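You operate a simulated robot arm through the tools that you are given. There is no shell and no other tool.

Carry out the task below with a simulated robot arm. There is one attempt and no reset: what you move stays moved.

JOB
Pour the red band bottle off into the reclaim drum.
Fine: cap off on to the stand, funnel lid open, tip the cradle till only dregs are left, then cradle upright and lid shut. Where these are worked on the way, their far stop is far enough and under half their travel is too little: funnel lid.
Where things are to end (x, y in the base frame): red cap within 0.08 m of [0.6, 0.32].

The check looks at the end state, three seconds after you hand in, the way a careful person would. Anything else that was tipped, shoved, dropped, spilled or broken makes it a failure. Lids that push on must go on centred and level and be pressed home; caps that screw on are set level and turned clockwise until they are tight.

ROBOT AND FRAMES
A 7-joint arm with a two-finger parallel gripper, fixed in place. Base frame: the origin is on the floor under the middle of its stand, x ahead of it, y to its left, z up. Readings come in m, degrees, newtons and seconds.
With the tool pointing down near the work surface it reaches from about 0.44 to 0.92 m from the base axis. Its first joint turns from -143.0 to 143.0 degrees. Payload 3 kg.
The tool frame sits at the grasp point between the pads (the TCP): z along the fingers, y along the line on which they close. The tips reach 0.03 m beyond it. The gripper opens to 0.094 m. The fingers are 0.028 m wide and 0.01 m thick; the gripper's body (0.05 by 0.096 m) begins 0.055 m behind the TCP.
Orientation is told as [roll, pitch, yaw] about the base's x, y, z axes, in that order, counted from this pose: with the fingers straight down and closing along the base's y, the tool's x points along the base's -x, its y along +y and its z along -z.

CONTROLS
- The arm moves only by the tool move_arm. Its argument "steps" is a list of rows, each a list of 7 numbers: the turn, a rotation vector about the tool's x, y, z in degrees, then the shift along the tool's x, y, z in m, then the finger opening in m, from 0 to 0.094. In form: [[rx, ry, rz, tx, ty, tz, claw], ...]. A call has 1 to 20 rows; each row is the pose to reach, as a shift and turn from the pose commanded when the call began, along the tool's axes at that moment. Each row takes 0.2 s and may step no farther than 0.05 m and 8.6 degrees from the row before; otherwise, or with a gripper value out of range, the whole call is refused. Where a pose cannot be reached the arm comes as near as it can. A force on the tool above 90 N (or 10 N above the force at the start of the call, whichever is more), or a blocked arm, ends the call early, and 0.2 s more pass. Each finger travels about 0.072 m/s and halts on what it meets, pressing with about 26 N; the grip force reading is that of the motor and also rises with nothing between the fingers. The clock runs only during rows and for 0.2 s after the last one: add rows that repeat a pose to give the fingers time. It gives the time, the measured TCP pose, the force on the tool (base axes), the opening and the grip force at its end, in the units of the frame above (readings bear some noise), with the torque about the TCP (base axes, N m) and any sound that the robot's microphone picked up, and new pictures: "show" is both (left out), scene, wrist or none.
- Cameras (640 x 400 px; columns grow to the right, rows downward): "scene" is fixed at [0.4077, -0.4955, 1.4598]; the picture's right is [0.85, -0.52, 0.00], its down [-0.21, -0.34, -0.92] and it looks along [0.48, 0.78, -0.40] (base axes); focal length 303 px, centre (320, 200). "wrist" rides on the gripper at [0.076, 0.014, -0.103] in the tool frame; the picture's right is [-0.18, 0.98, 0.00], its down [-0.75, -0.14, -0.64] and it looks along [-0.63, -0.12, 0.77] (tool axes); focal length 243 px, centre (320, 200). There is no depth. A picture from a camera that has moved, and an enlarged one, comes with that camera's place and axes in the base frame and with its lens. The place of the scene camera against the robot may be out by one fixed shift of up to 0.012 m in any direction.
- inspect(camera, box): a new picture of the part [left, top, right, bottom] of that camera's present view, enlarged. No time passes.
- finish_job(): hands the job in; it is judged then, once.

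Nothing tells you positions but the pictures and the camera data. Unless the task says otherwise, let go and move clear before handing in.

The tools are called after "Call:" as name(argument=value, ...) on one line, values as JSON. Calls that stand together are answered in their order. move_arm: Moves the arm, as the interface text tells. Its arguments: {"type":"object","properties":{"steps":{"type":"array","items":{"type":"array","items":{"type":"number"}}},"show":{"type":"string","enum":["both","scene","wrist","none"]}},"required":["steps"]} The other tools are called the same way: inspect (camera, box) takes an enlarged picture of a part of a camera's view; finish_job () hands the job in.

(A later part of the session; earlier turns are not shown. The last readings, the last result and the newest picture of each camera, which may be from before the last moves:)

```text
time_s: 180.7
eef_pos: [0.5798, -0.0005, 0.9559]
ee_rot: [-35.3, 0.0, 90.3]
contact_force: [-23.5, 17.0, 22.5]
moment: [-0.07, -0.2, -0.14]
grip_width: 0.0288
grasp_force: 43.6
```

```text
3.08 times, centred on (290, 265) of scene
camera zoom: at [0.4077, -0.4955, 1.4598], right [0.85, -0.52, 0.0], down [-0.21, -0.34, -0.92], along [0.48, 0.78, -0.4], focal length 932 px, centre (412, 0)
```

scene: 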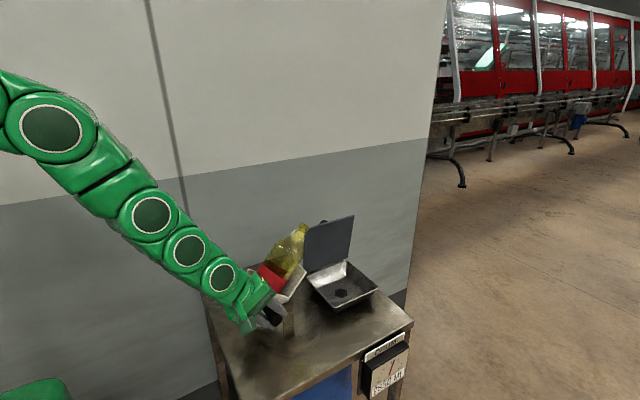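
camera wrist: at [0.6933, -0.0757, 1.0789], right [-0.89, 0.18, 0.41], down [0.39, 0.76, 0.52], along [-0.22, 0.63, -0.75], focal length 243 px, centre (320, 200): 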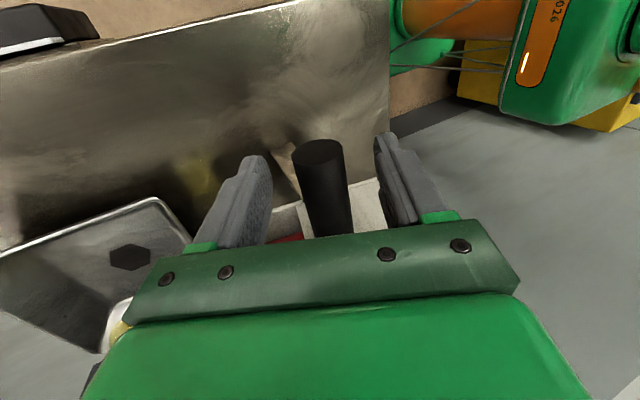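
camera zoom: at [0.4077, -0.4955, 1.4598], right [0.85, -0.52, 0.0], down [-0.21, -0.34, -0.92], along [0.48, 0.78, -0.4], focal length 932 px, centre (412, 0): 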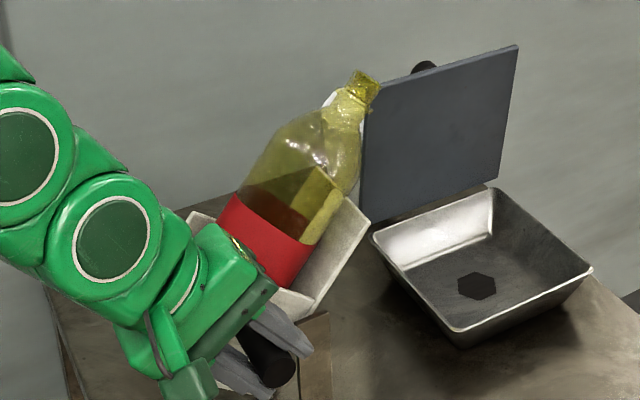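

At ~40° now, with the tool leaned forward. I'll release, lean the tool back to near-vertical above the handle, and regrip for the last part.

Call:
move_arm(steps=[[0, 0, 0, 0, 0, 0, 0.03], [0, 0, 0, 0, 0, 0, 0.05], [0, 0, 0, 0, 0, 0, 0.068], [0, 0, 0, 0, 0, -0.025, 0.068], [0, 0, 0, 0, 0, -0.05, 0.068], [-8, 0, 0, 0, -0.0059, -0.0454, 0.068], [-16, 0, 0, 0, -0.0117, -0.0409, 0.068], [-24, 0, 0, 0, -0.0176, -0.0363, 0.068], [-32, 0, 0, 0, -0.0234, -0.0318, 0.068], [-40, 0, 0, 0, -0.0293, -0.0272, 0.068], [-40, 0, 0, 0, -0.0293, -0.0272, 0.068]])

Call:
inspect(camera="wrist", box=[220, 60, 420, 230])

Call:
inspect(camera="scene", box=[200, 200, 380, 330])

```text
time_s: 183.1
eef_pos: [0.5891, 0.0001, 0.9959]
ee_rot: [4.8, 0.0, 90.3]
contact_force: [0.7, 0.0, 0.8]
moment: [0.01, -0.01, 0.01]
grip_width: 0.0679
grasp_force: 0.0
camera wrist: at [0.585, -0.076, 1.0976], right [-0.98, 0.18, 0.08], down [0.19, 0.76, 0.63], along [0.05, 0.63, -0.77], focal length 243 px, centre (320, 200)
```

scene: 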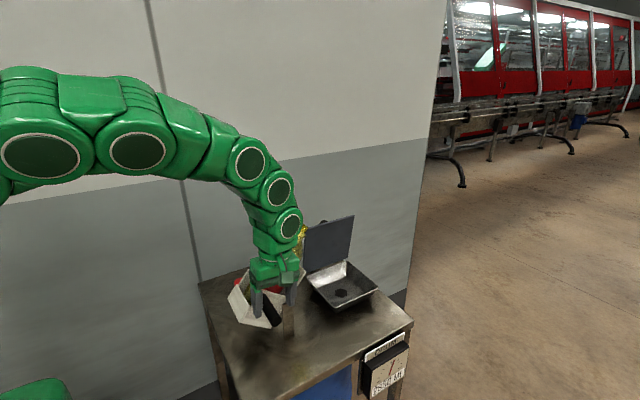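
wrist: 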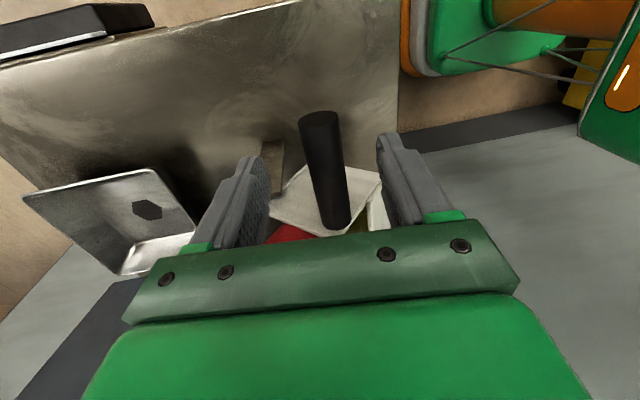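

```text
2.35 times, centred on (320, 145) of wrist
camera zoom: at [0.585, -0.076, 1.0976], right [-0.98, 0.18, 0.08], down [0.19, 0.76, 0.63], along [0.05, 0.63, -0.77], focal length 571 px, centre (320, 329)
```

zoom: 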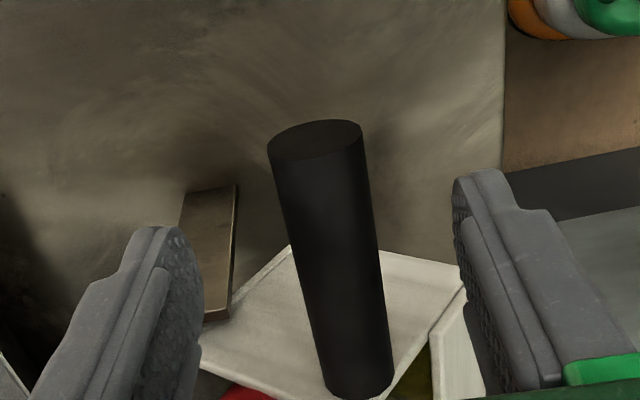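

```text
3.08 times, centred on (290, 265) of scene
camera zoom: at [0.4077, -0.4955, 1.4598], right [0.85, -0.52, 0.0], down [-0.21, -0.34, -0.92], along [0.48, 0.78, -0.4], focal length 932 px, centre (412, 0)
```

zoom: 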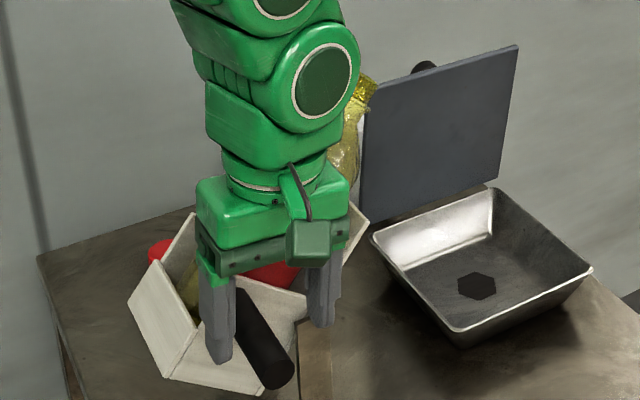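

The handle is at (0.5845, 0.9495). I'll come down, close on it, and rotate back most of the way.

Call:
move_arm(steps=[[0, 0, 0, 0, 0.0007, 0.02, 0.068], [0, 0, 0, 0, 0.0007, 0.04, 0.068], [0, 0, 0, 0, 0.0007, 0.0466, 0.068], [0, 0, 0, 0, 0.0007, 0.0466, 0.045], [0, 0, 0, 0, 0.0007, 0.0466, 0.025], [0, 0, 0, 0, 0.0007, 0.0466, 0.01], [0, 0, 0, 0, 0.0007, 0.0466, 0.01]], show="none")

Call:
move_arm(steps=[[2.5, 0, 0, 0, 0.002, 0.0028, 0.01], [5, 0, 0, 0, 0.0037, 0.0056, 0.01], [7.5, 0, 0, 0, 0.0054, 0.0086, 0.01], [10, 0, 0, 0, 0.007, 0.0115, 0.01], [12.5, 0, 0, 0, 0.0084, 0.0147, 0.01], [15, 0, 0, 0, 0.0096, 0.0178, 0.01], [17.5, 0, 0, 0, 0.0108, 0.0209, 0.01], [20, 0, 0, 0, 0.0118, 0.0242, 0.01], [22.5, 0, 0, 0, 0.0127, 0.0274, 0.01], [25, 0, 0, 0, 0.0134, 0.0307, 0.01], [27.5, 0, 0, 0, 0.0139, 0.034, 0.01], [30, 0, 0, 0, 0.0143, 0.0373, 0.01]], show="scene")

Call:
inspect(camera="scene", box=[190, 210, 350, 350])

```text
time_s: 184.7
eef_pos: [0.5835, -0.0002, 0.9491]
ee_rot: [4.7, 0.1, 90.2]
contact_force: [-42.1, -3.8, 20.0]
moment: [-0.24, 0.44, -0.36]
grip_width: 0.0303
grasp_force: 45.1
```

```text
time_s: 187.3
eef_pos: [0.5676, 0.0, 0.9136]
ee_rot: [-25.6, 0.0, 90.4]
contact_force: [36.0, 0.1, -2.5]
moment: [-0.04, -0.02, -0.34]
grip_width: 0.0303
grasp_force: 44.4
```

scene: 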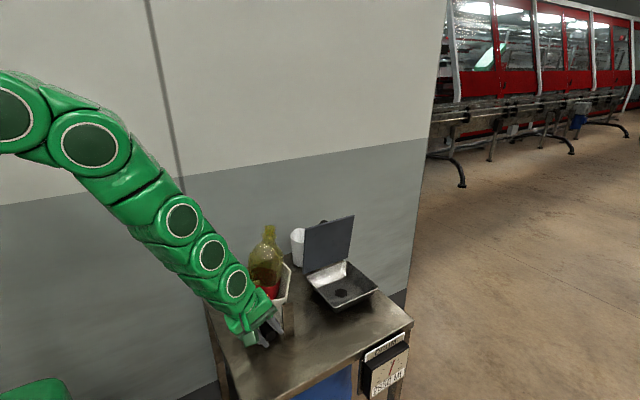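

```text
2.86 times, centred on (270, 280) of scene
camera zoom: at [0.4077, -0.4955, 1.4598], right [0.85, -0.52, 0.0], down [-0.21, -0.34, -0.92], along [0.48, 0.78, -0.4], focal length 865 px, centre (463, -29)
```

zoom: 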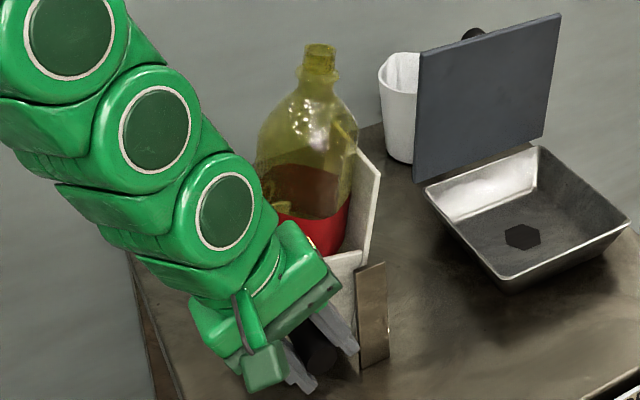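

Nearly upright (~10° left). I'll finish the last part gently until it seats at the upright stop.

Call:
move_arm(steps=[[2.5, 0, 0, 0, 0.0001, 0.0037, 0.01], [5, 0, 0, 0, 0.0015, 0.0067, 0.01], [7.5, 0, 0, 0, 0.0031, 0.0096, 0.01], [10, 0, 0, 0, 0.0049, 0.0125, 0.01], [10, 0, 0, 0, 0.0054, 0.0135, 0.01], [10, 0, 0, 0, 0.0054, 0.0135, 0.01]], show="scene")

Call:
inspect(camera="scene", box=[190, 210, 350, 350])

```text
time_s: 188.7
eef_pos: [0.5864, 0.0004, 0.9044]
ee_rot: [-35.5, 0.0, 90.4]
contact_force: [-20.2, 7.0, 8.3]
moment: [-0.1, -0.46, -0.58]
grip_width: 0.0305
grasp_force: 44.5
out of reach, approached as far as the arm can: row 3, 4, 5, 6
```

scene: 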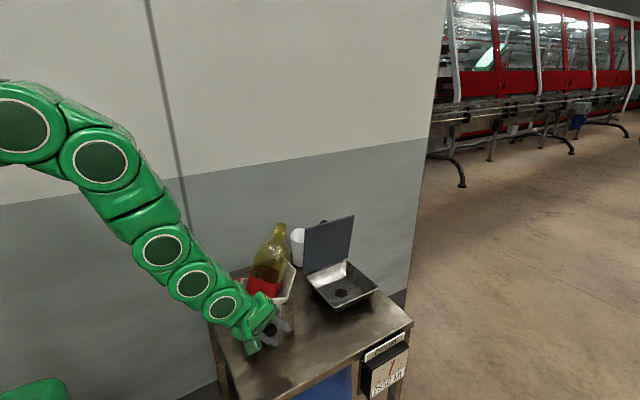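

```text
2.86 times, centred on (270, 280) of scene
camera zoom: at [0.4077, -0.4955, 1.4598], right [0.85, -0.52, 0.0], down [-0.21, -0.34, -0.92], along [0.48, 0.78, -0.4], focal length 865 px, centre (463, -29)
```

zoom: 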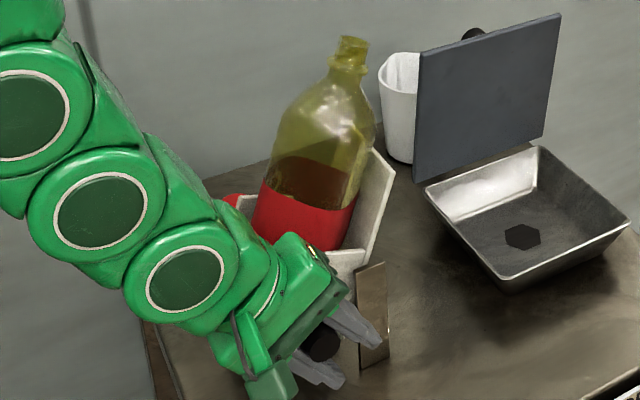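

The last few degrees went out of the arm's reach with the tool leaned that far, and the cradle is at ~20°. I'll release and retract, then finish with a vertical tool.

Call:
move_arm(steps=[[0, 0, 0, 0, 0, 0, 0.03], [0, 0, 0, 0, 0, 0, 0.05], [0, 0, 0, 0, 0, 0, 0.068], [0, 0, 0, 0, 0, -0.02, 0.068], [0, 0, 0, 0, 0, -0.04, 0.068], [-8, 0, 0, 0, -0.005, -0.055, 0.068], [-16, 0, 0, 0, -0.012, -0.065, 0.068], [-24, 0, 0, 0, -0.02, -0.07, 0.068], [-32, 0, 0, 0, -0.03, -0.07, 0.068], [-35.5, 0, 0, 0, -0.035, -0.07, 0.068], [-35.5, 0, 0, 0, -0.035, -0.07, 0.068]])

Call:
inspect(camera="wrist", box=[220, 60, 420, 230])

Call:
inspect(camera="scene", box=[190, 210, 350, 350])

```text
time_s: 191.1
eef_pos: [0.5731, 0.0014, 0.9801]
ee_rot: [0.2, 0.1, 90.4]
contact_force: [-0.2, -1.1, -0.1]
moment: [-0.03, -0.01, -0.05]
grip_width: 0.0682
grasp_force: 0.0
out of reach, approached as far as the arm can: row 4, 5
camera wrist: at [0.5612, -0.0761, 1.0815], right [-0.98, 0.18, 0.0], down [0.14, 0.76, 0.64], along [0.11, 0.63, -0.77], focal length 243 px, centre (320, 200)
```

scene: 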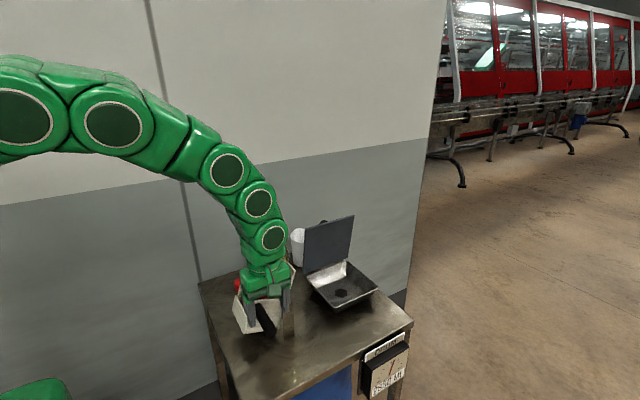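
wrist: 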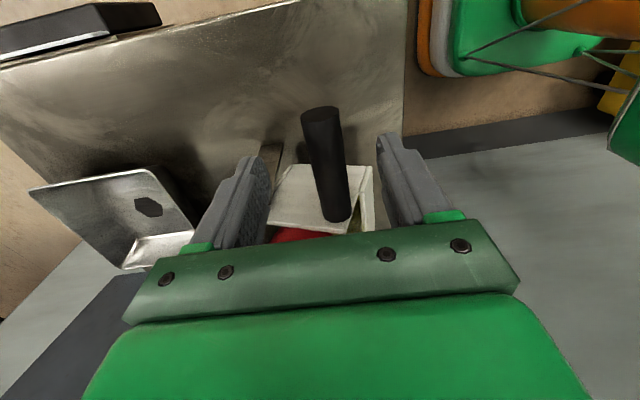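

```text
2.35 times, centred on (320, 145) of wrist
camera zoom: at [0.5612, -0.0761, 1.0815], right [-0.98, 0.18, 0.0], down [0.14, 0.76, 0.64], along [0.11, 0.63, -0.77], focal length 571 px, centre (320, 329)
```

zoom: 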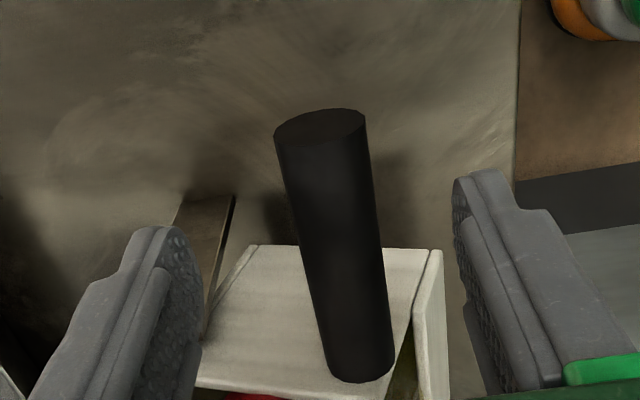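

```text
2.86 times, centred on (270, 280) of scene
camera zoom: at [0.4077, -0.4955, 1.4598], right [0.85, -0.52, 0.0], down [-0.21, -0.34, -0.92], along [0.48, 0.78, -0.4], focal length 865 px, centre (463, -29)
```

zoom: 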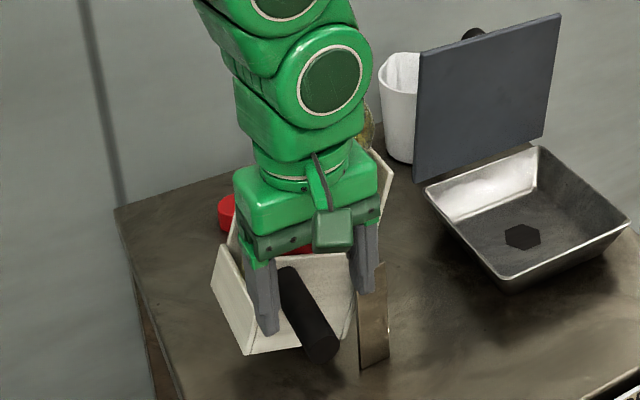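

The handle is at (0.572, 0.925), about 19° from upright. I'll grip it with the vertical tool and push down along the arc to the upright stop.

Call:
move_arm(steps=[[0, 0, 0, 0, 0.001, 0.025, 0.068], [0, 0, 0, 0, 0.001, 0.05, 0.068], [0, 0, 0, 0, 0.001, 0.05, 0.045], [0, 0, 0, 0, 0.001, 0.05, 0.025], [0, 0, 0, 0, 0.001, 0.05, 0.01], [0, 0, 0, 0, 0.001, 0.05, 0.01], [0, 0, 0, 0, 0.0025, 0.0535, 0.01], [0, 0, 0, 0, 0.0038, 0.057, 0.01], [0, 0, 0, 0, 0.0048, 0.0605, 0.01], [0, 0, 0, 0, 0.0056, 0.064, 0.01], [0, 0, 0, 0, 0.0062, 0.0675, 0.01], [0, 0, 0, 0, 0.0065, 0.071, 0.01], [0, 0, 0, 0, 0.0065, 0.0745, 0.01], [0, 0, 0, 0, 0.0065, 0.0745, 0.01]])

Call:
inspect(camera="wrist", box=[220, 60, 420, 230])

Call:
inspect(camera="scene", box=[190, 210, 350, 350])

```text
time_s: 194.1
eef_pos: [0.5652, 0.0011, 0.9048]
ee_rot: [0.2, 0.0, 90.3]
contact_force: [-25.8, 18.1, 0.3]
moment: [0.98, -0.06, -0.56]
grip_width: 0.0301
grasp_force: 45.1
camera wrist: at [0.5537, -0.0762, 1.0068], right [-0.98, 0.18, 0.0], down [0.14, 0.75, 0.64], along [0.11, 0.63, -0.77], focal length 243 px, centre (320, 200)
```

scene: 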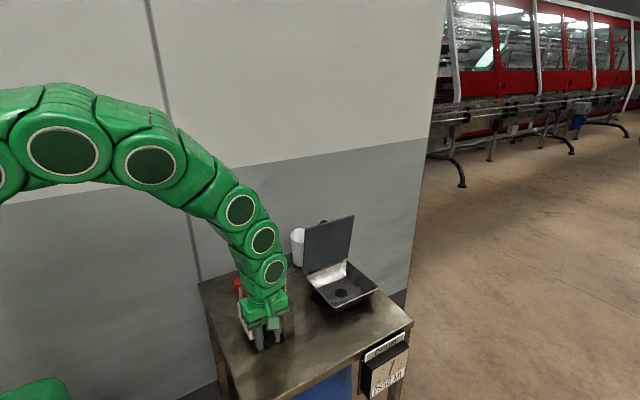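
wrist: 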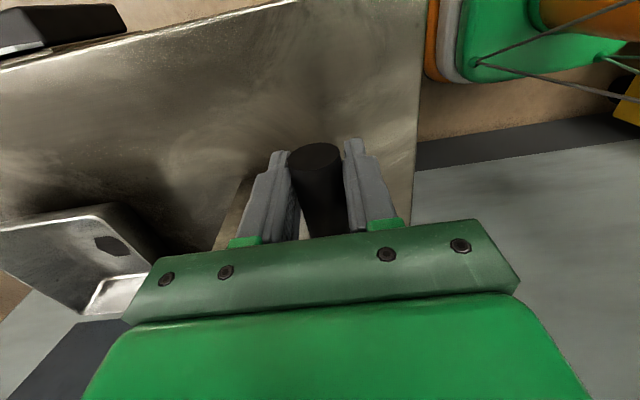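

```text
2.35 times, centred on (320, 145) of wrist
camera zoom: at [0.5537, -0.0762, 1.0068], right [-0.98, 0.18, 0.0], down [0.14, 0.75, 0.64], along [0.11, 0.63, -0.77], focal length 571 px, centre (320, 329)
```

zoom: 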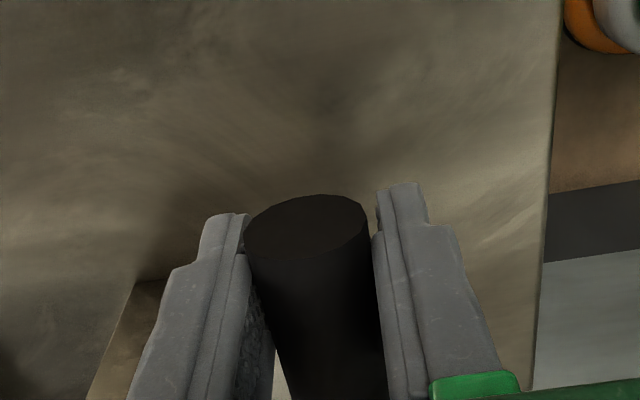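

```text
2.86 times, centred on (270, 280) of scene
camera zoom: at [0.4077, -0.4955, 1.4598], right [0.85, -0.52, 0.0], down [-0.21, -0.34, -0.92], along [0.48, 0.78, -0.4], focal length 865 px, centre (463, -29)
```

zoom: 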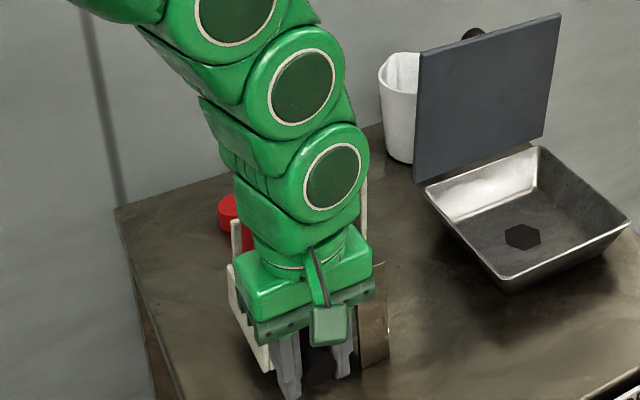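

Almost there (handle z≈0.904 vs 0.900 at rest). I'll push down a little more until it bottoms out.

Call:
move_arm(steps=[[0, 0, 0, 0, 0.0, 0.002, 0.01], [0, 0, 0, 0, 0.0, 0.004, 0.01], [0, 0, 0, 0, 0.0, 0.006, 0.01], [0, 0, 0, 0, 0.0, 0.006, 0.01]], show="none")

```text
time_s: 195.1
eef_pos: [0.5669, 0.0011, 0.9012]
ee_rot: [0.2, 0.0, 90.3]
contact_force: [-27.6, 23.8, 15.8]
moment: [0.41, 0.04, -0.46]
grip_width: 0.0302
grasp_force: 44.6
```

Call:
move_arm(steps=[[0, 0, 0, 0, 0.0, 0.002, 0.01], [0, 0, 0, 0, 0.0, 0.003, 0.01], [0, 0, 0, 0, 0.0, 0.003, 0.01]], show="none")

Call:
inspect(camera="wrist", box=[220, 60, 420, 230])

```text
time_s: 195.9
eef_pos: [0.5671, -0.0008, 0.8974]
ee_rot: [0.2, 0.1, 90.3]
contact_force: [-39.6, 0.1, 36.5]
moment: [-0.28, 0.15, -0.39]
grip_width: 0.0304
grasp_force: 45.5
```

```text
2.35 times, centred on (320, 145) of wrist
camera zoom: at [0.5536, -0.0774, 0.9989], right [-0.98, 0.18, 0.0], down [0.14, 0.76, 0.64], along [0.11, 0.63, -0.77], focal length 571 px, centre (320, 329)
```

zoom: 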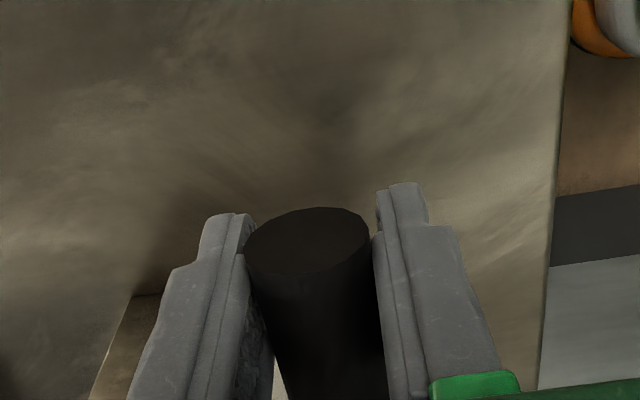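

The handle is back at its rest position (0.567, 0.900) and pressing on the stop. I'll relax, open, and rise clear to inspect the bottle.

Call:
move_arm(steps=[[0, 0, 0, 0, 0.001, -0.001, 0.02], [0, 0, 0, 0, 0.002, -0.001, 0.04], [0, 0, 0, 0, 0.002, -0.001, 0.068], [0, 0, 0, 0, 0.002, -0.001, 0.068], [0, 0, 0, 0, 0.002, -0.03, 0.068], [0, 0, 0, 0, 0.002, -0.07, 0.068], [0, 0, 0, 0.02, 0.002, -0.11, 0.068], [0, 0, 0, 0.06, 0.002, -0.14, 0.068], [0, 0, 0, 0.1, 0.0, -0.16, 0.068], [0, 0, 0, 0.14, 0.0, -0.18, 0.068], [0, 0, 0, 0.18, 0.0, -0.19, 0.068]])

Call:
inspect(camera="scene", box=[190, 210, 350, 350])

Call:
inspect(camera="scene", box=[225, 220, 305, 350])

```text
time_s: 198.3
eef_pos: [0.5674, -0.1804, 1.0887]
ee_rot: [0.2, 0.0, 90.3]
contact_force: [0.4, -0.6, -0.6]
moment: [-0.02, 0.03, 0.01]
grip_width: 0.0684
grasp_force: 0.1
camera wrist: at [0.5548, -0.2576, 1.1895], right [-0.98, 0.18, 0.0], down [0.14, 0.75, 0.64], along [0.11, 0.63, -0.77], focal length 243 px, centre (320, 200)
```

scene: 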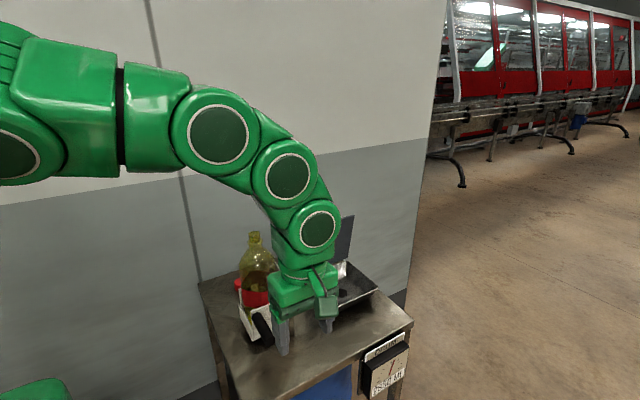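
wrist: 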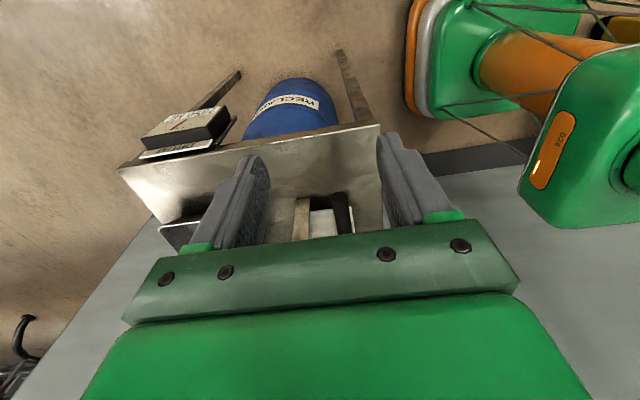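

```text
2.86 times, centred on (270, 280) of scene
camera zoom: at [0.4077, -0.4955, 1.4598], right [0.85, -0.52, 0.0], down [-0.21, -0.34, -0.92], along [0.48, 0.78, -0.4], focal length 865 px, centre (463, -29)
```

zoom: 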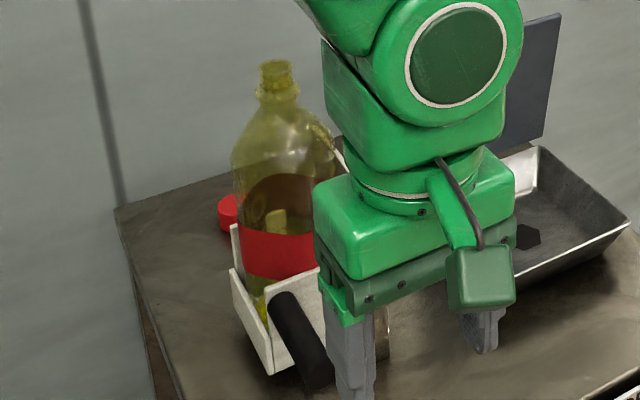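

```text
3.08 times, centred on (265, 285) of scene
camera zoom: at [0.4077, -0.4955, 1.4598], right [0.85, -0.52, 0.0], down [-0.21, -0.34, -0.92], along [0.48, 0.78, -0.4], focal length 932 px, centre (489, -62)
```

zoom: 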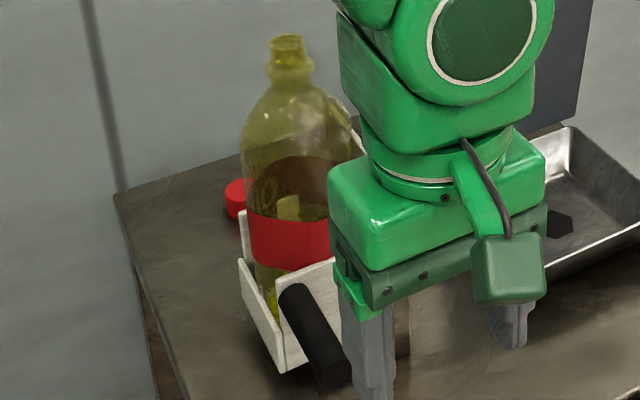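

The cradle is upright. I'll lift the arm clear for an unobstructed look at the bottle's remaining contents.

Call:
move_arm(steps=[[0, 0, 0, 0.0, 0.0, -0.045, 0.04], [0, 0, 0, 0.0, 0.0, -0.09, 0.03], [0, 0, 0, 0.0, -0.04, -0.12, 0.02], [0, 0, 0, 0.0, -0.08, -0.14, 0.02], [0, 0, 0, 0.0, -0.11, -0.15, 0.02], [0, 0, 0, 0.0, -0.13, -0.15, 0.02]])

Call:
inspect(camera="scene", box=[225, 220, 305, 350])

Call:
inspect(camera="scene", box=[230, 270, 300, 320])

Call:
inspect(camera="scene", box=[340, 310, 430, 400])

```text
time_s: 199.7
eef_pos: [0.6985, -0.1793, 1.2363]
ee_rot: [0.1, 0.0, 90.4]
contact_force: [-0.1, -0.6, 0.0]
moment: [-0.02, -0.01, 0.02]
grip_width: 0.02
grasp_force: 0.1
camera wrist: at [0.6865, -0.2559, 1.3377], right [-0.98, 0.18, 0.0], down [0.14, 0.75, 0.64], along [0.11, 0.63, -0.77], focal length 243 px, centre (320, 200)
```

scene: 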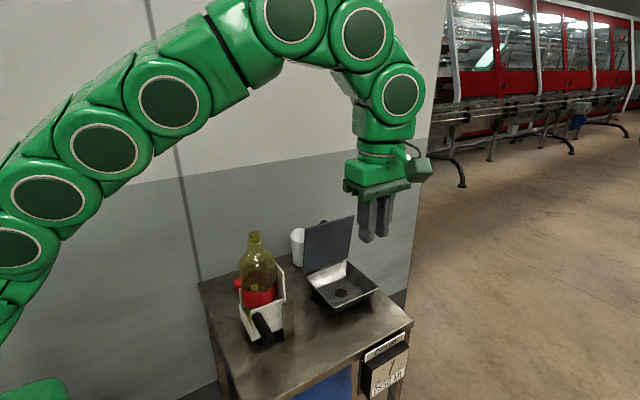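
wrist: 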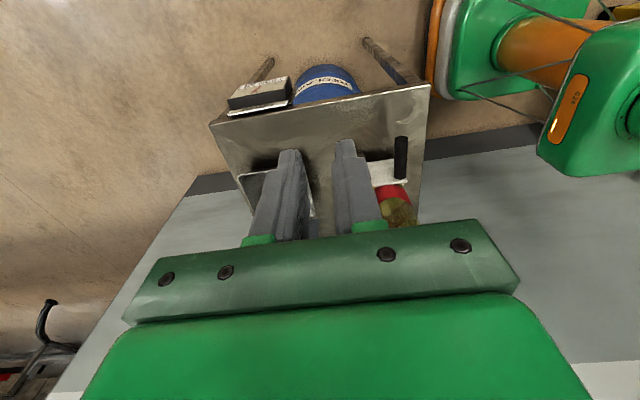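

```text
3.08 times, centred on (265, 285) of scene
camera zoom: at [0.4077, -0.4955, 1.4598], right [0.85, -0.52, 0.0], down [-0.21, -0.34, -0.92], along [0.48, 0.78, -0.4], focal length 932 px, centre (489, -62)
```

zoom: 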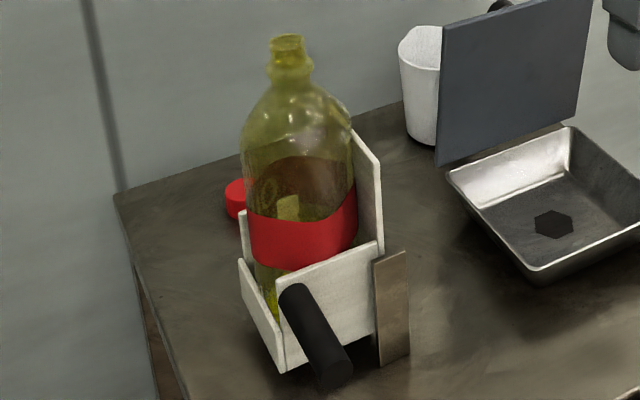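

```text
8.00 times, centred on (265, 295) of scene
camera zoom: at [0.4077, -0.4955, 1.4598], right [0.85, -0.52, 0.0], down [-0.21, -0.34, -0.92], along [0.48, 0.78, -0.4], focal length 2422 px, centre (760, -560)
```

zoom: 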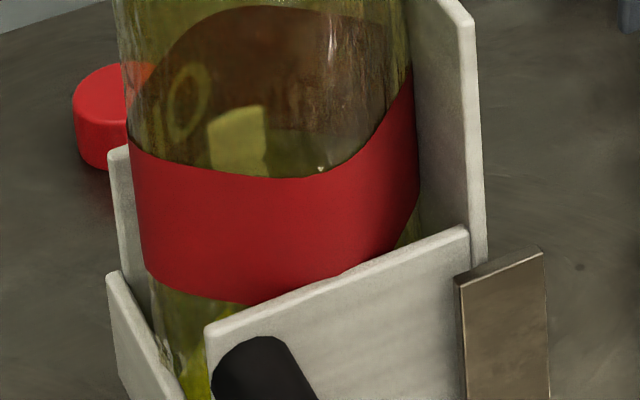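

```text
4.44 times, centred on (385, 355) of scene
camera zoom: at [0.4077, -0.4955, 1.4598], right [0.85, -0.52, 0.0], down [-0.21, -0.34, -0.92], along [0.48, 0.78, -0.4], focal length 1346 px, centre (31, -489)
```

zoom: 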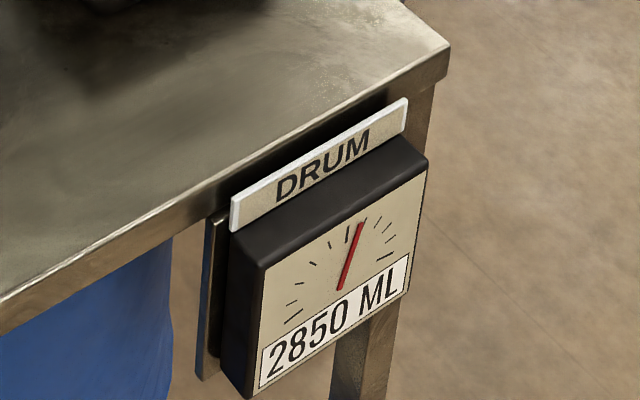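

Call:
inspect(camera="scene", box=[235, 295, 275, 335])

Call:
inspect(camera="wrist", box=[350, 120, 440, 240])

```text
10.00 times, centred on (255, 315) of scene
camera zoom: at [0.4077, -0.4955, 1.4598], right [0.85, -0.52, 0.0], down [-0.21, -0.34, -0.92], along [0.48, 0.78, -0.4], focal length 3028 px, centre (970, -950)
```

zoom: 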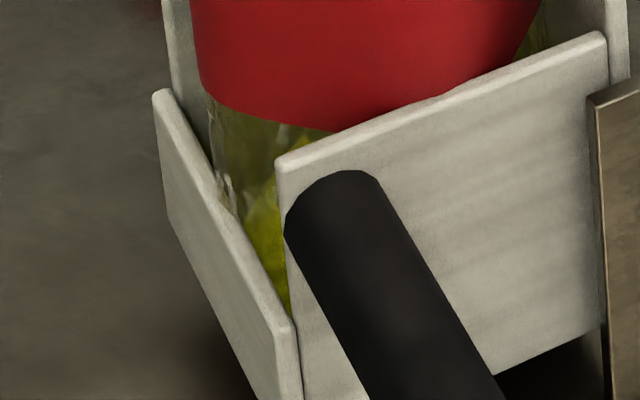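

```text
3.33 times, centred on (395, 180) of wrist
camera zoom: at [0.6865, -0.2559, 1.3377], right [-0.98, 0.18, 0.0], down [0.14, 0.75, 0.64], along [0.11, 0.63, -0.77], focal length 809 px, centre (70, 267)
```

zoom: 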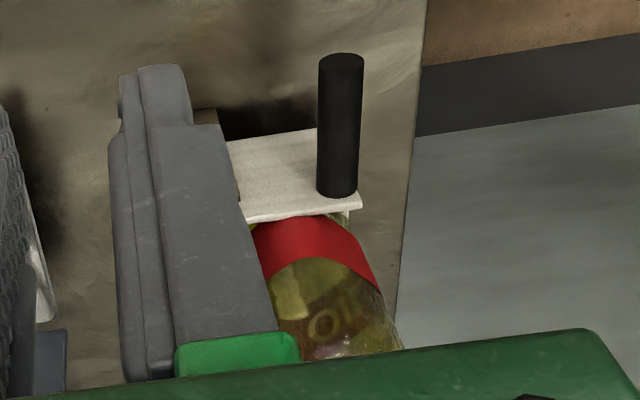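

The yellow visible low through the glass fits just a shallow film at the bottom, so only dregs remain, the gauge is steady, and the cradle is upright. Now the lid: I'll go over to the knob behind the open lid, with the wrist leaned back for reach.

Call:
move_arm(steps=[[2, 0, 0, -0.04, -0.01, 0.0, 0.06], [4, 0, 0, -0.08, -0.02, 0.0, 0.06], [6, 0, 0, -0.12, -0.03, 0.0, 0.06], [8, 0, 0, -0.16, -0.04, 0.01, 0.06], [10, 0, 0, -0.2, -0.05, 0.02, 0.06], [12, 0, 0, -0.24, -0.06, 0.03, 0.06], [14, 0, 0, -0.28, -0.07, 0.04, 0.06], [16, 0, 0, -0.32, -0.08, 0.05, 0.06], [18, 0, 0, -0.36, -0.09, 0.06, 0.06], [20, 0, 0, -0.4, -0.1015, 0.0663, 0.06], [20, 0, 0, -0.4, -0.1015, 0.0663, 0.06]])

Call:
inspect(camera="wrist", box=[200, 40, 440, 230])

```text
time_s: 202.1
eef_pos: [0.7982, 0.2216, 1.1688]
ee_rot: [-19.8, 0.0, 90.3]
contact_force: [0.4, 0.5, 0.2]
moment: [-0.02, -0.02, 0.0]
grip_width: 0.0601
grasp_force: 0.0
camera wrist: at [0.751, 0.145, 1.2588], right [-0.93, 0.18, -0.33], down [-0.09, 0.75, 0.65], along [0.37, 0.63, -0.68], focal length 243 px, centre (320, 200)
```

scene: 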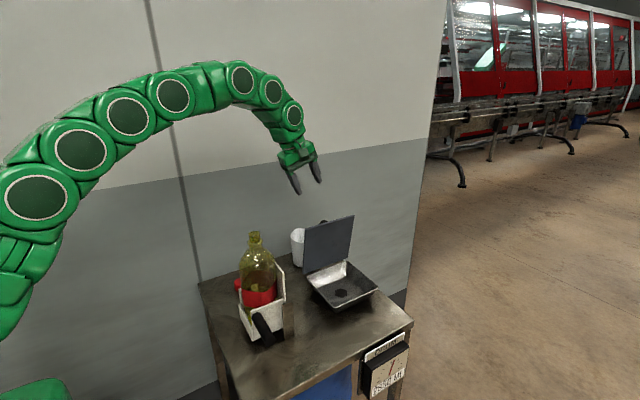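
wrist: 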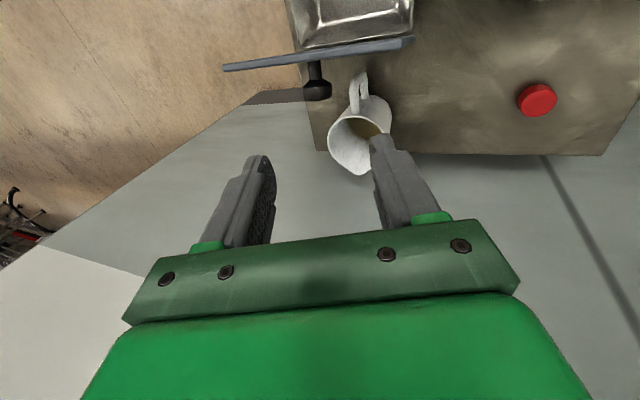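

```text
2.11 times, centred on (320, 135) of wrist
camera zoom: at [0.751, 0.145, 1.2588], right [-0.93, 0.18, -0.33], down [-0.09, 0.75, 0.65], along [0.37, 0.63, -0.68], focal length 511 px, centre (320, 337)
```

zoom: 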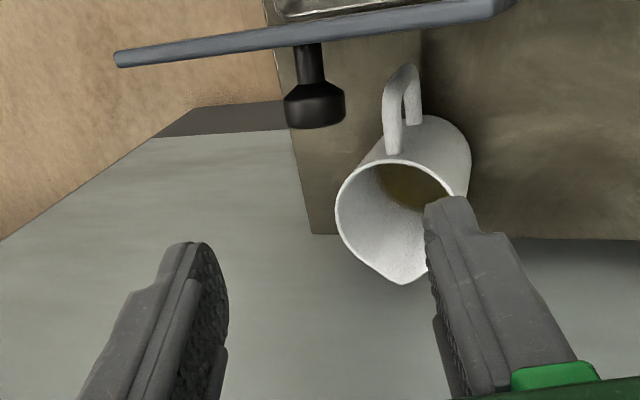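

The knob is at (0.861, 0.221, 1.002), right along the tool's approach line. I'll advance and grip it.

Call:
move_arm(steps=[[0, 0, 0, 0.0006, -0.001, 0.045, 0.06], [0, 0, 0, 0.0006, -0.002, 0.09, 0.06], [0, 0, 0, 0.0006, -0.0026, 0.13, 0.06], [0, 0, 0, 0.0006, -0.0026, 0.155, 0.06], [0, 0, 0, 0.0006, -0.0026, 0.168, 0.06], [0, 0, 0, 0.0006, -0.0026, 0.168, 0.06]])

Call:
inspect(camera="wrist", box=[200, 60, 440, 230])

Call:
inspect(camera="scene", box=[290, 180, 410, 320])

```text
time_s: 203.5
eef_pos: [0.8573, 0.222, 1.0112]
ee_rot: [-19.8, 0.0, 90.4]
contact_force: [0.0, 0.1, -0.4]
moment: [0.01, 0.0, 0.02]
grip_width: 0.0599
grasp_force: 0.0
camera wrist: at [0.8106, 0.1442, 1.1025], right [-0.93, 0.18, -0.33], down [-0.09, 0.75, 0.65], along [0.37, 0.63, -0.68], focal length 243 px, centre (320, 200)
```

scene: 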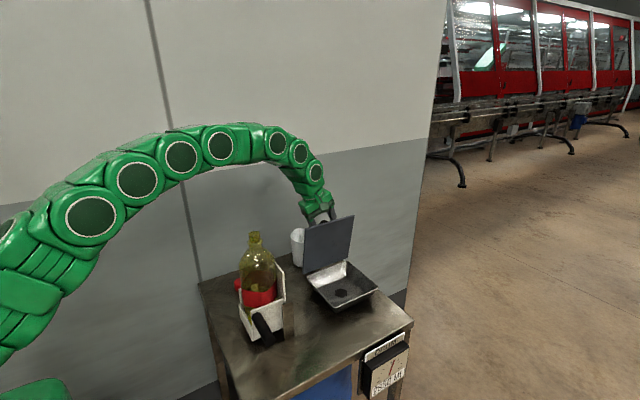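
wrist: 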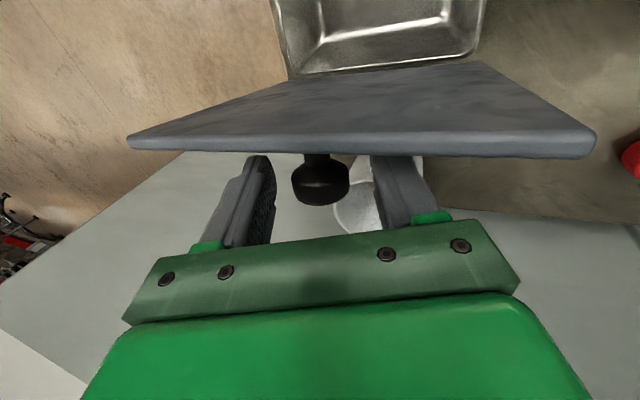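

```text
2.35 times, centred on (320, 145) of wrist
camera zoom: at [0.8106, 0.1442, 1.1025], right [-0.93, 0.18, -0.33], down [-0.09, 0.75, 0.65], along [0.37, 0.63, -0.68], focal length 571 px, centre (320, 329)
```

zoom: 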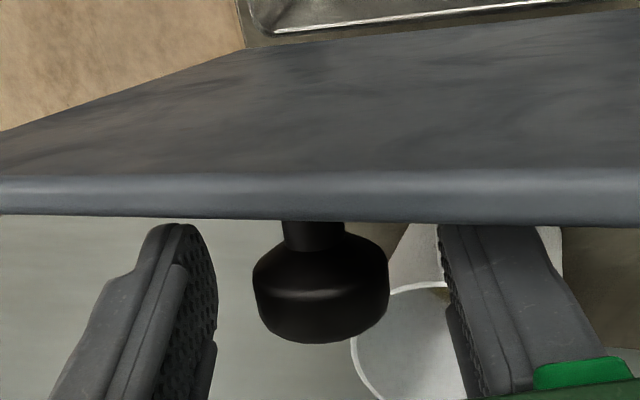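

```text
2.86 times, centred on (350, 250) of scene
camera zoom: at [0.4077, -0.4955, 1.4598], right [0.85, -0.52, 0.0], down [-0.21, -0.34, -0.92], along [0.48, 0.78, -0.4], focal length 865 px, centre (234, 57)
```

zoom: 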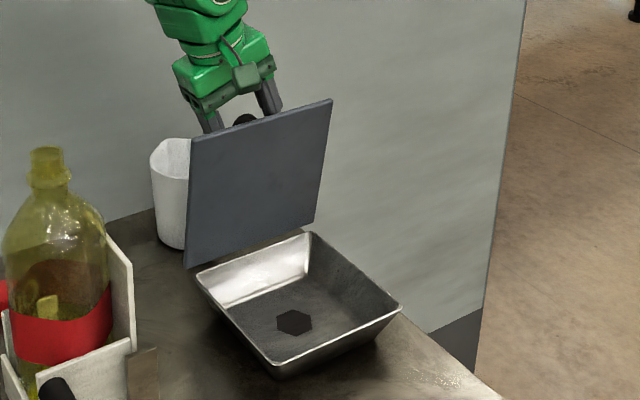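

The knob is bracketed. I'll close on it and bring the lid down along its arc to ~64°, straightening the tool as reach allows.

Call:
move_arm(steps=[[0, 0, 0, 0, 0, 0, 0.045], [0, 0, 0, 0, 0, 0, 0.03], [0, 0, 0, 0, 0, 0, 0.02], [0, 0, 0, 0, 0, 0, 0.02], [-2.5, 0, 0, 0.0064, -0.0005, -0.0003, 0.02], [-5, 0, 0, 0.0127, -0.001, -0.0005, 0.02], [-7.5, 0, 0, 0.019, -0.0014, -0.0001, 0.02], [-10, 0, 0, 0.0254, -0.0017, 0.0003, 0.02], [-12.5, 0, 0, 0.0317, -0.0019, 0.0011, 0.02], [-15, 0, 0, 0.0379, -0.002, 0.002, 0.02], [-17.5, 0, 0, 0.0441, -0.0019, 0.0034, 0.02], [-19.8, 0, 0, 0.0503, -0.0018, 0.0049, 0.02], [-19.8, 0, 0, 0.0503, -0.0018, 0.0049, 0.02]])

Call:
inspect(camera="scene", box=[290, 180, 410, 320])

```text
time_s: 206.3
eef_pos: [0.8592, 0.1701, 1.0094]
ee_rot: [0.1, 0.1, 90.4]
contact_force: [-18.5, 9.3, -3.9]
moment: [1.23, 0.53, -0.56]
grip_width: 0.0314
grasp_force: 45.1
camera wrist: at [0.8475, 0.0941, 1.1099], right [-0.98, 0.18, 0.0], down [0.14, 0.76, 0.64], along [0.11, 0.63, -0.77], focal length 243 px, centre (320, 200)
```

scene: 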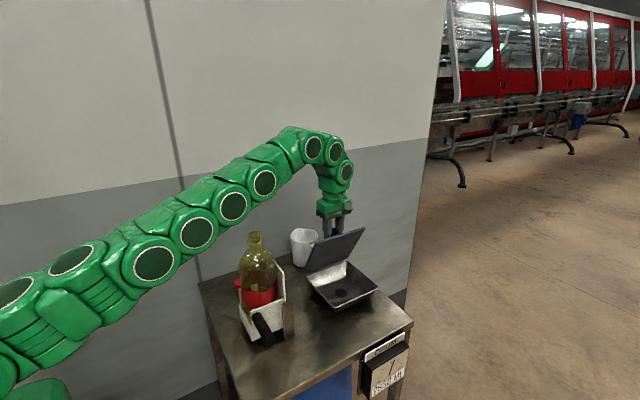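
wrist: 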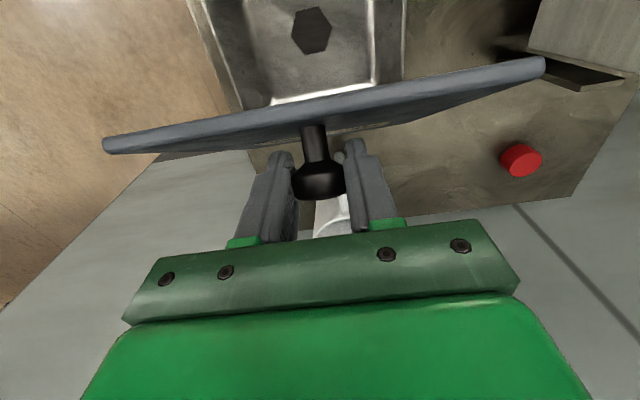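

```text
2.86 times, centred on (350, 250) of scene
camera zoom: at [0.4077, -0.4955, 1.4598], right [0.85, -0.52, 0.0], down [-0.21, -0.34, -0.92], along [0.48, 0.78, -0.4], focal length 865 px, centre (234, 57)
```

zoom: 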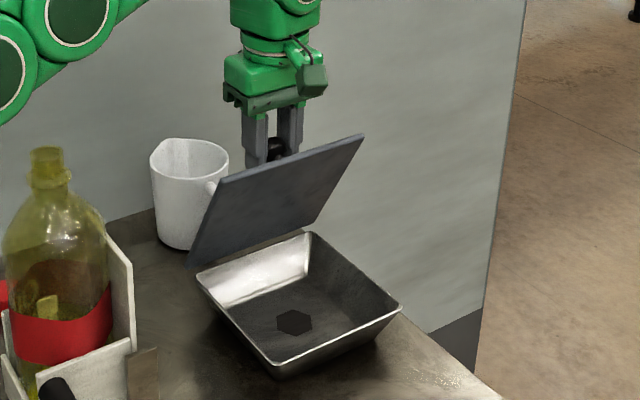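

Lid is at ~64° and firmly held. I'll continue lowering to ~24°.

Call:
move_arm(steps=[[0, 0, 0, 0.006, 0.0007, 0.0018, 0.02], [0, 0, 0, 0.0121, 0.0007, 0.0039, 0.02], [0, 0, 0, 0.018, 0.0007, 0.0063, 0.02], [0, 0, 0, 0.0238, 0.0007, 0.0088, 0.02], [0, 0, 0, 0.035, 0.0007, 0.0148, 0.02], [0, 0, 0, 0.0457, 0.0007, 0.0216, 0.02], [0, 0, 0, 0.0557, 0.0007, 0.0294, 0.02], [0, 0, 0, 0.0651, 0.0007, 0.038, 0.02], [0, 0, 0, 0.0736, 0.0007, 0.0475, 0.02], [0, 0, 0, 0.0813, 0.0007, 0.0576, 0.02], [0, 0, 0, 0.0813, 0.0007, 0.0576, 0.02]])

Call:
inspect(camera="scene", box=[290, 200, 410, 320])

```text
time_s: 208.7
eef_pos: [0.8597, 0.089, 0.9499]
ee_rot: [0.1, 0.1, 90.3]
contact_force: [-7.0, 11.6, -1.1]
moment: [1.12, 0.57, -0.11]
grip_width: 0.0315
grasp_force: 45.2
camera wrist: at [0.8475, 0.0135, 1.0518], right [-0.98, 0.18, 0.0], down [0.14, 0.76, 0.64], along [0.11, 0.63, -0.77], focal length 243 px, centre (320, 200)
```

scene: 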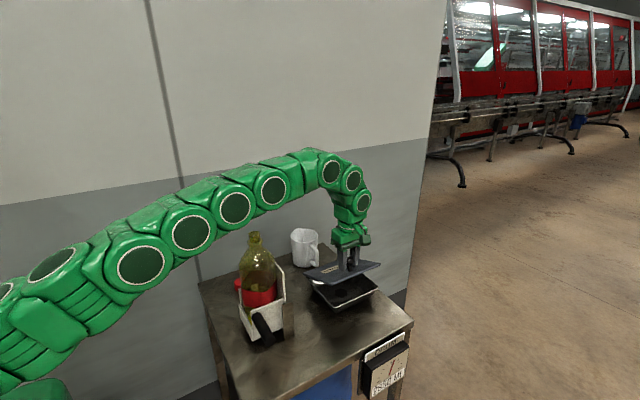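
wrist: 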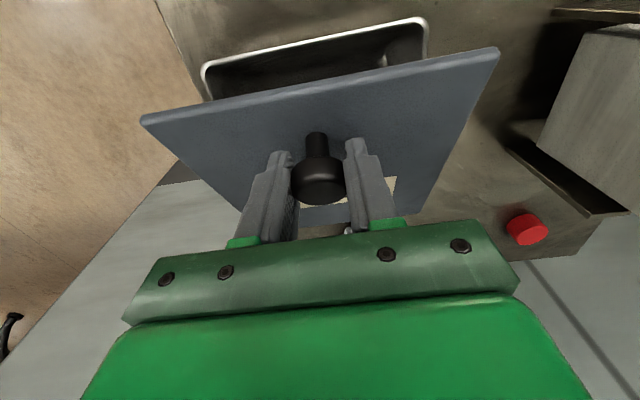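

```text
3.33 times, centred on (350, 260) of scene
camera zoom: at [0.4077, -0.4955, 1.4598], right [0.85, -0.52, 0.0], down [-0.21, -0.34, -0.92], along [0.48, 0.78, -0.4], focal length 1009 px, centre (220, 0)
```

zoom: 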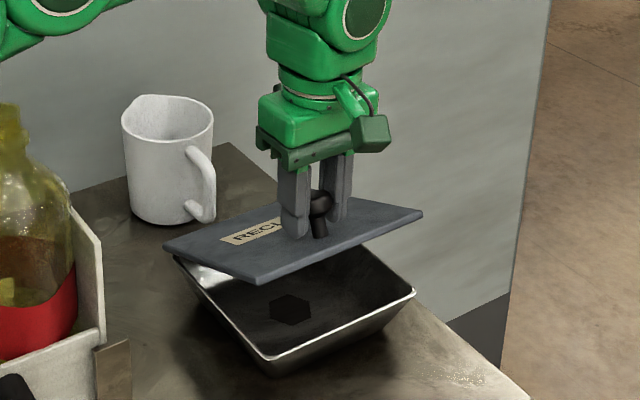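

Lid is at ~24°. I'll lower it the rest of the way to almost closed.

Call:
move_arm(steps=[[0, 0, 0, 0.0034, 0, 0.0053, 0.02], [0, 0, 0, 0.0067, 0, 0.0107, 0.02], [0, 0, 0, 0.0096, 0, 0.0163, 0.02], [0, 0, 0, 0.0125, 0, 0.022, 0.02], [0, 0, 0, 0.0149, 0, 0.0279, 0.02], [0, 0, 0, 0.0173, 0, 0.0338, 0.02], [0, 0, 0, 0.0192, 0, 0.0398, 0.02], [0, 0, 0, 0.0211, 0, 0.0459, 0.02], [0, 0, 0, 0.0222, 0, 0.0505, 0.02], [0, 0, 0, 0.0222, 0, 0.0505, 0.02]])

Call:
inspect(camera="scene", box=[290, 200, 410, 320])

```text
time_s: 210.9
eef_pos: [0.8613, 0.0664, 0.9]
ee_rot: [0.1, 0.1, 90.4]
contact_force: [-22.8, -1.0, -0.5]
moment: [-0.03, 0.39, 0.01]
grip_width: 0.0333
grasp_force: 11.8
camera wrist: at [0.8479, -0.0094, 1.0016], right [-0.98, 0.18, 0.0], down [0.14, 0.76, 0.64], along [0.12, 0.63, -0.77], focal length 243 px, centre (320, 200)
```

scene: 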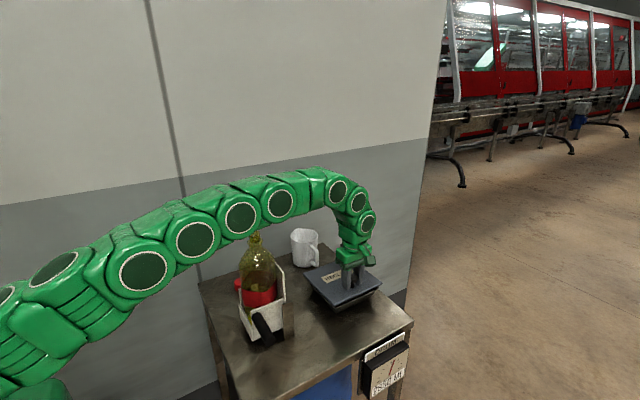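
wrist: 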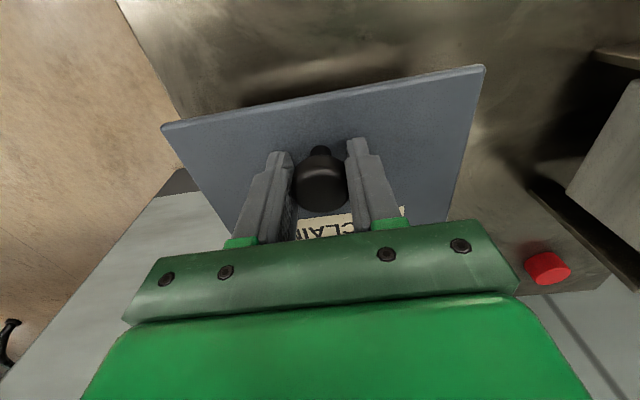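

```text
3.33 times, centred on (350, 260) of scene
camera zoom: at [0.4077, -0.4955, 1.4598], right [0.85, -0.52, 0.0], down [-0.21, -0.34, -0.92], along [0.48, 0.78, -0.4], focal length 1009 px, centre (220, 0)
```

zoom: 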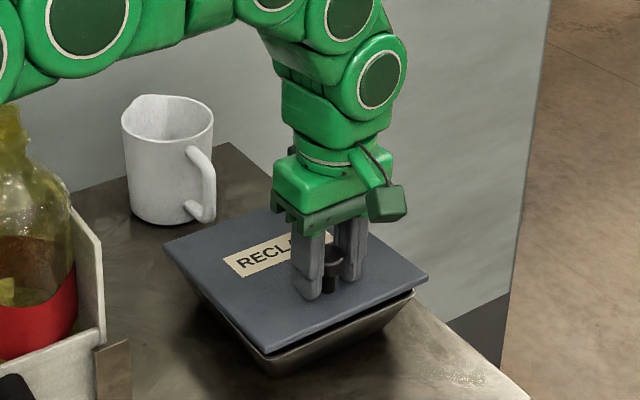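

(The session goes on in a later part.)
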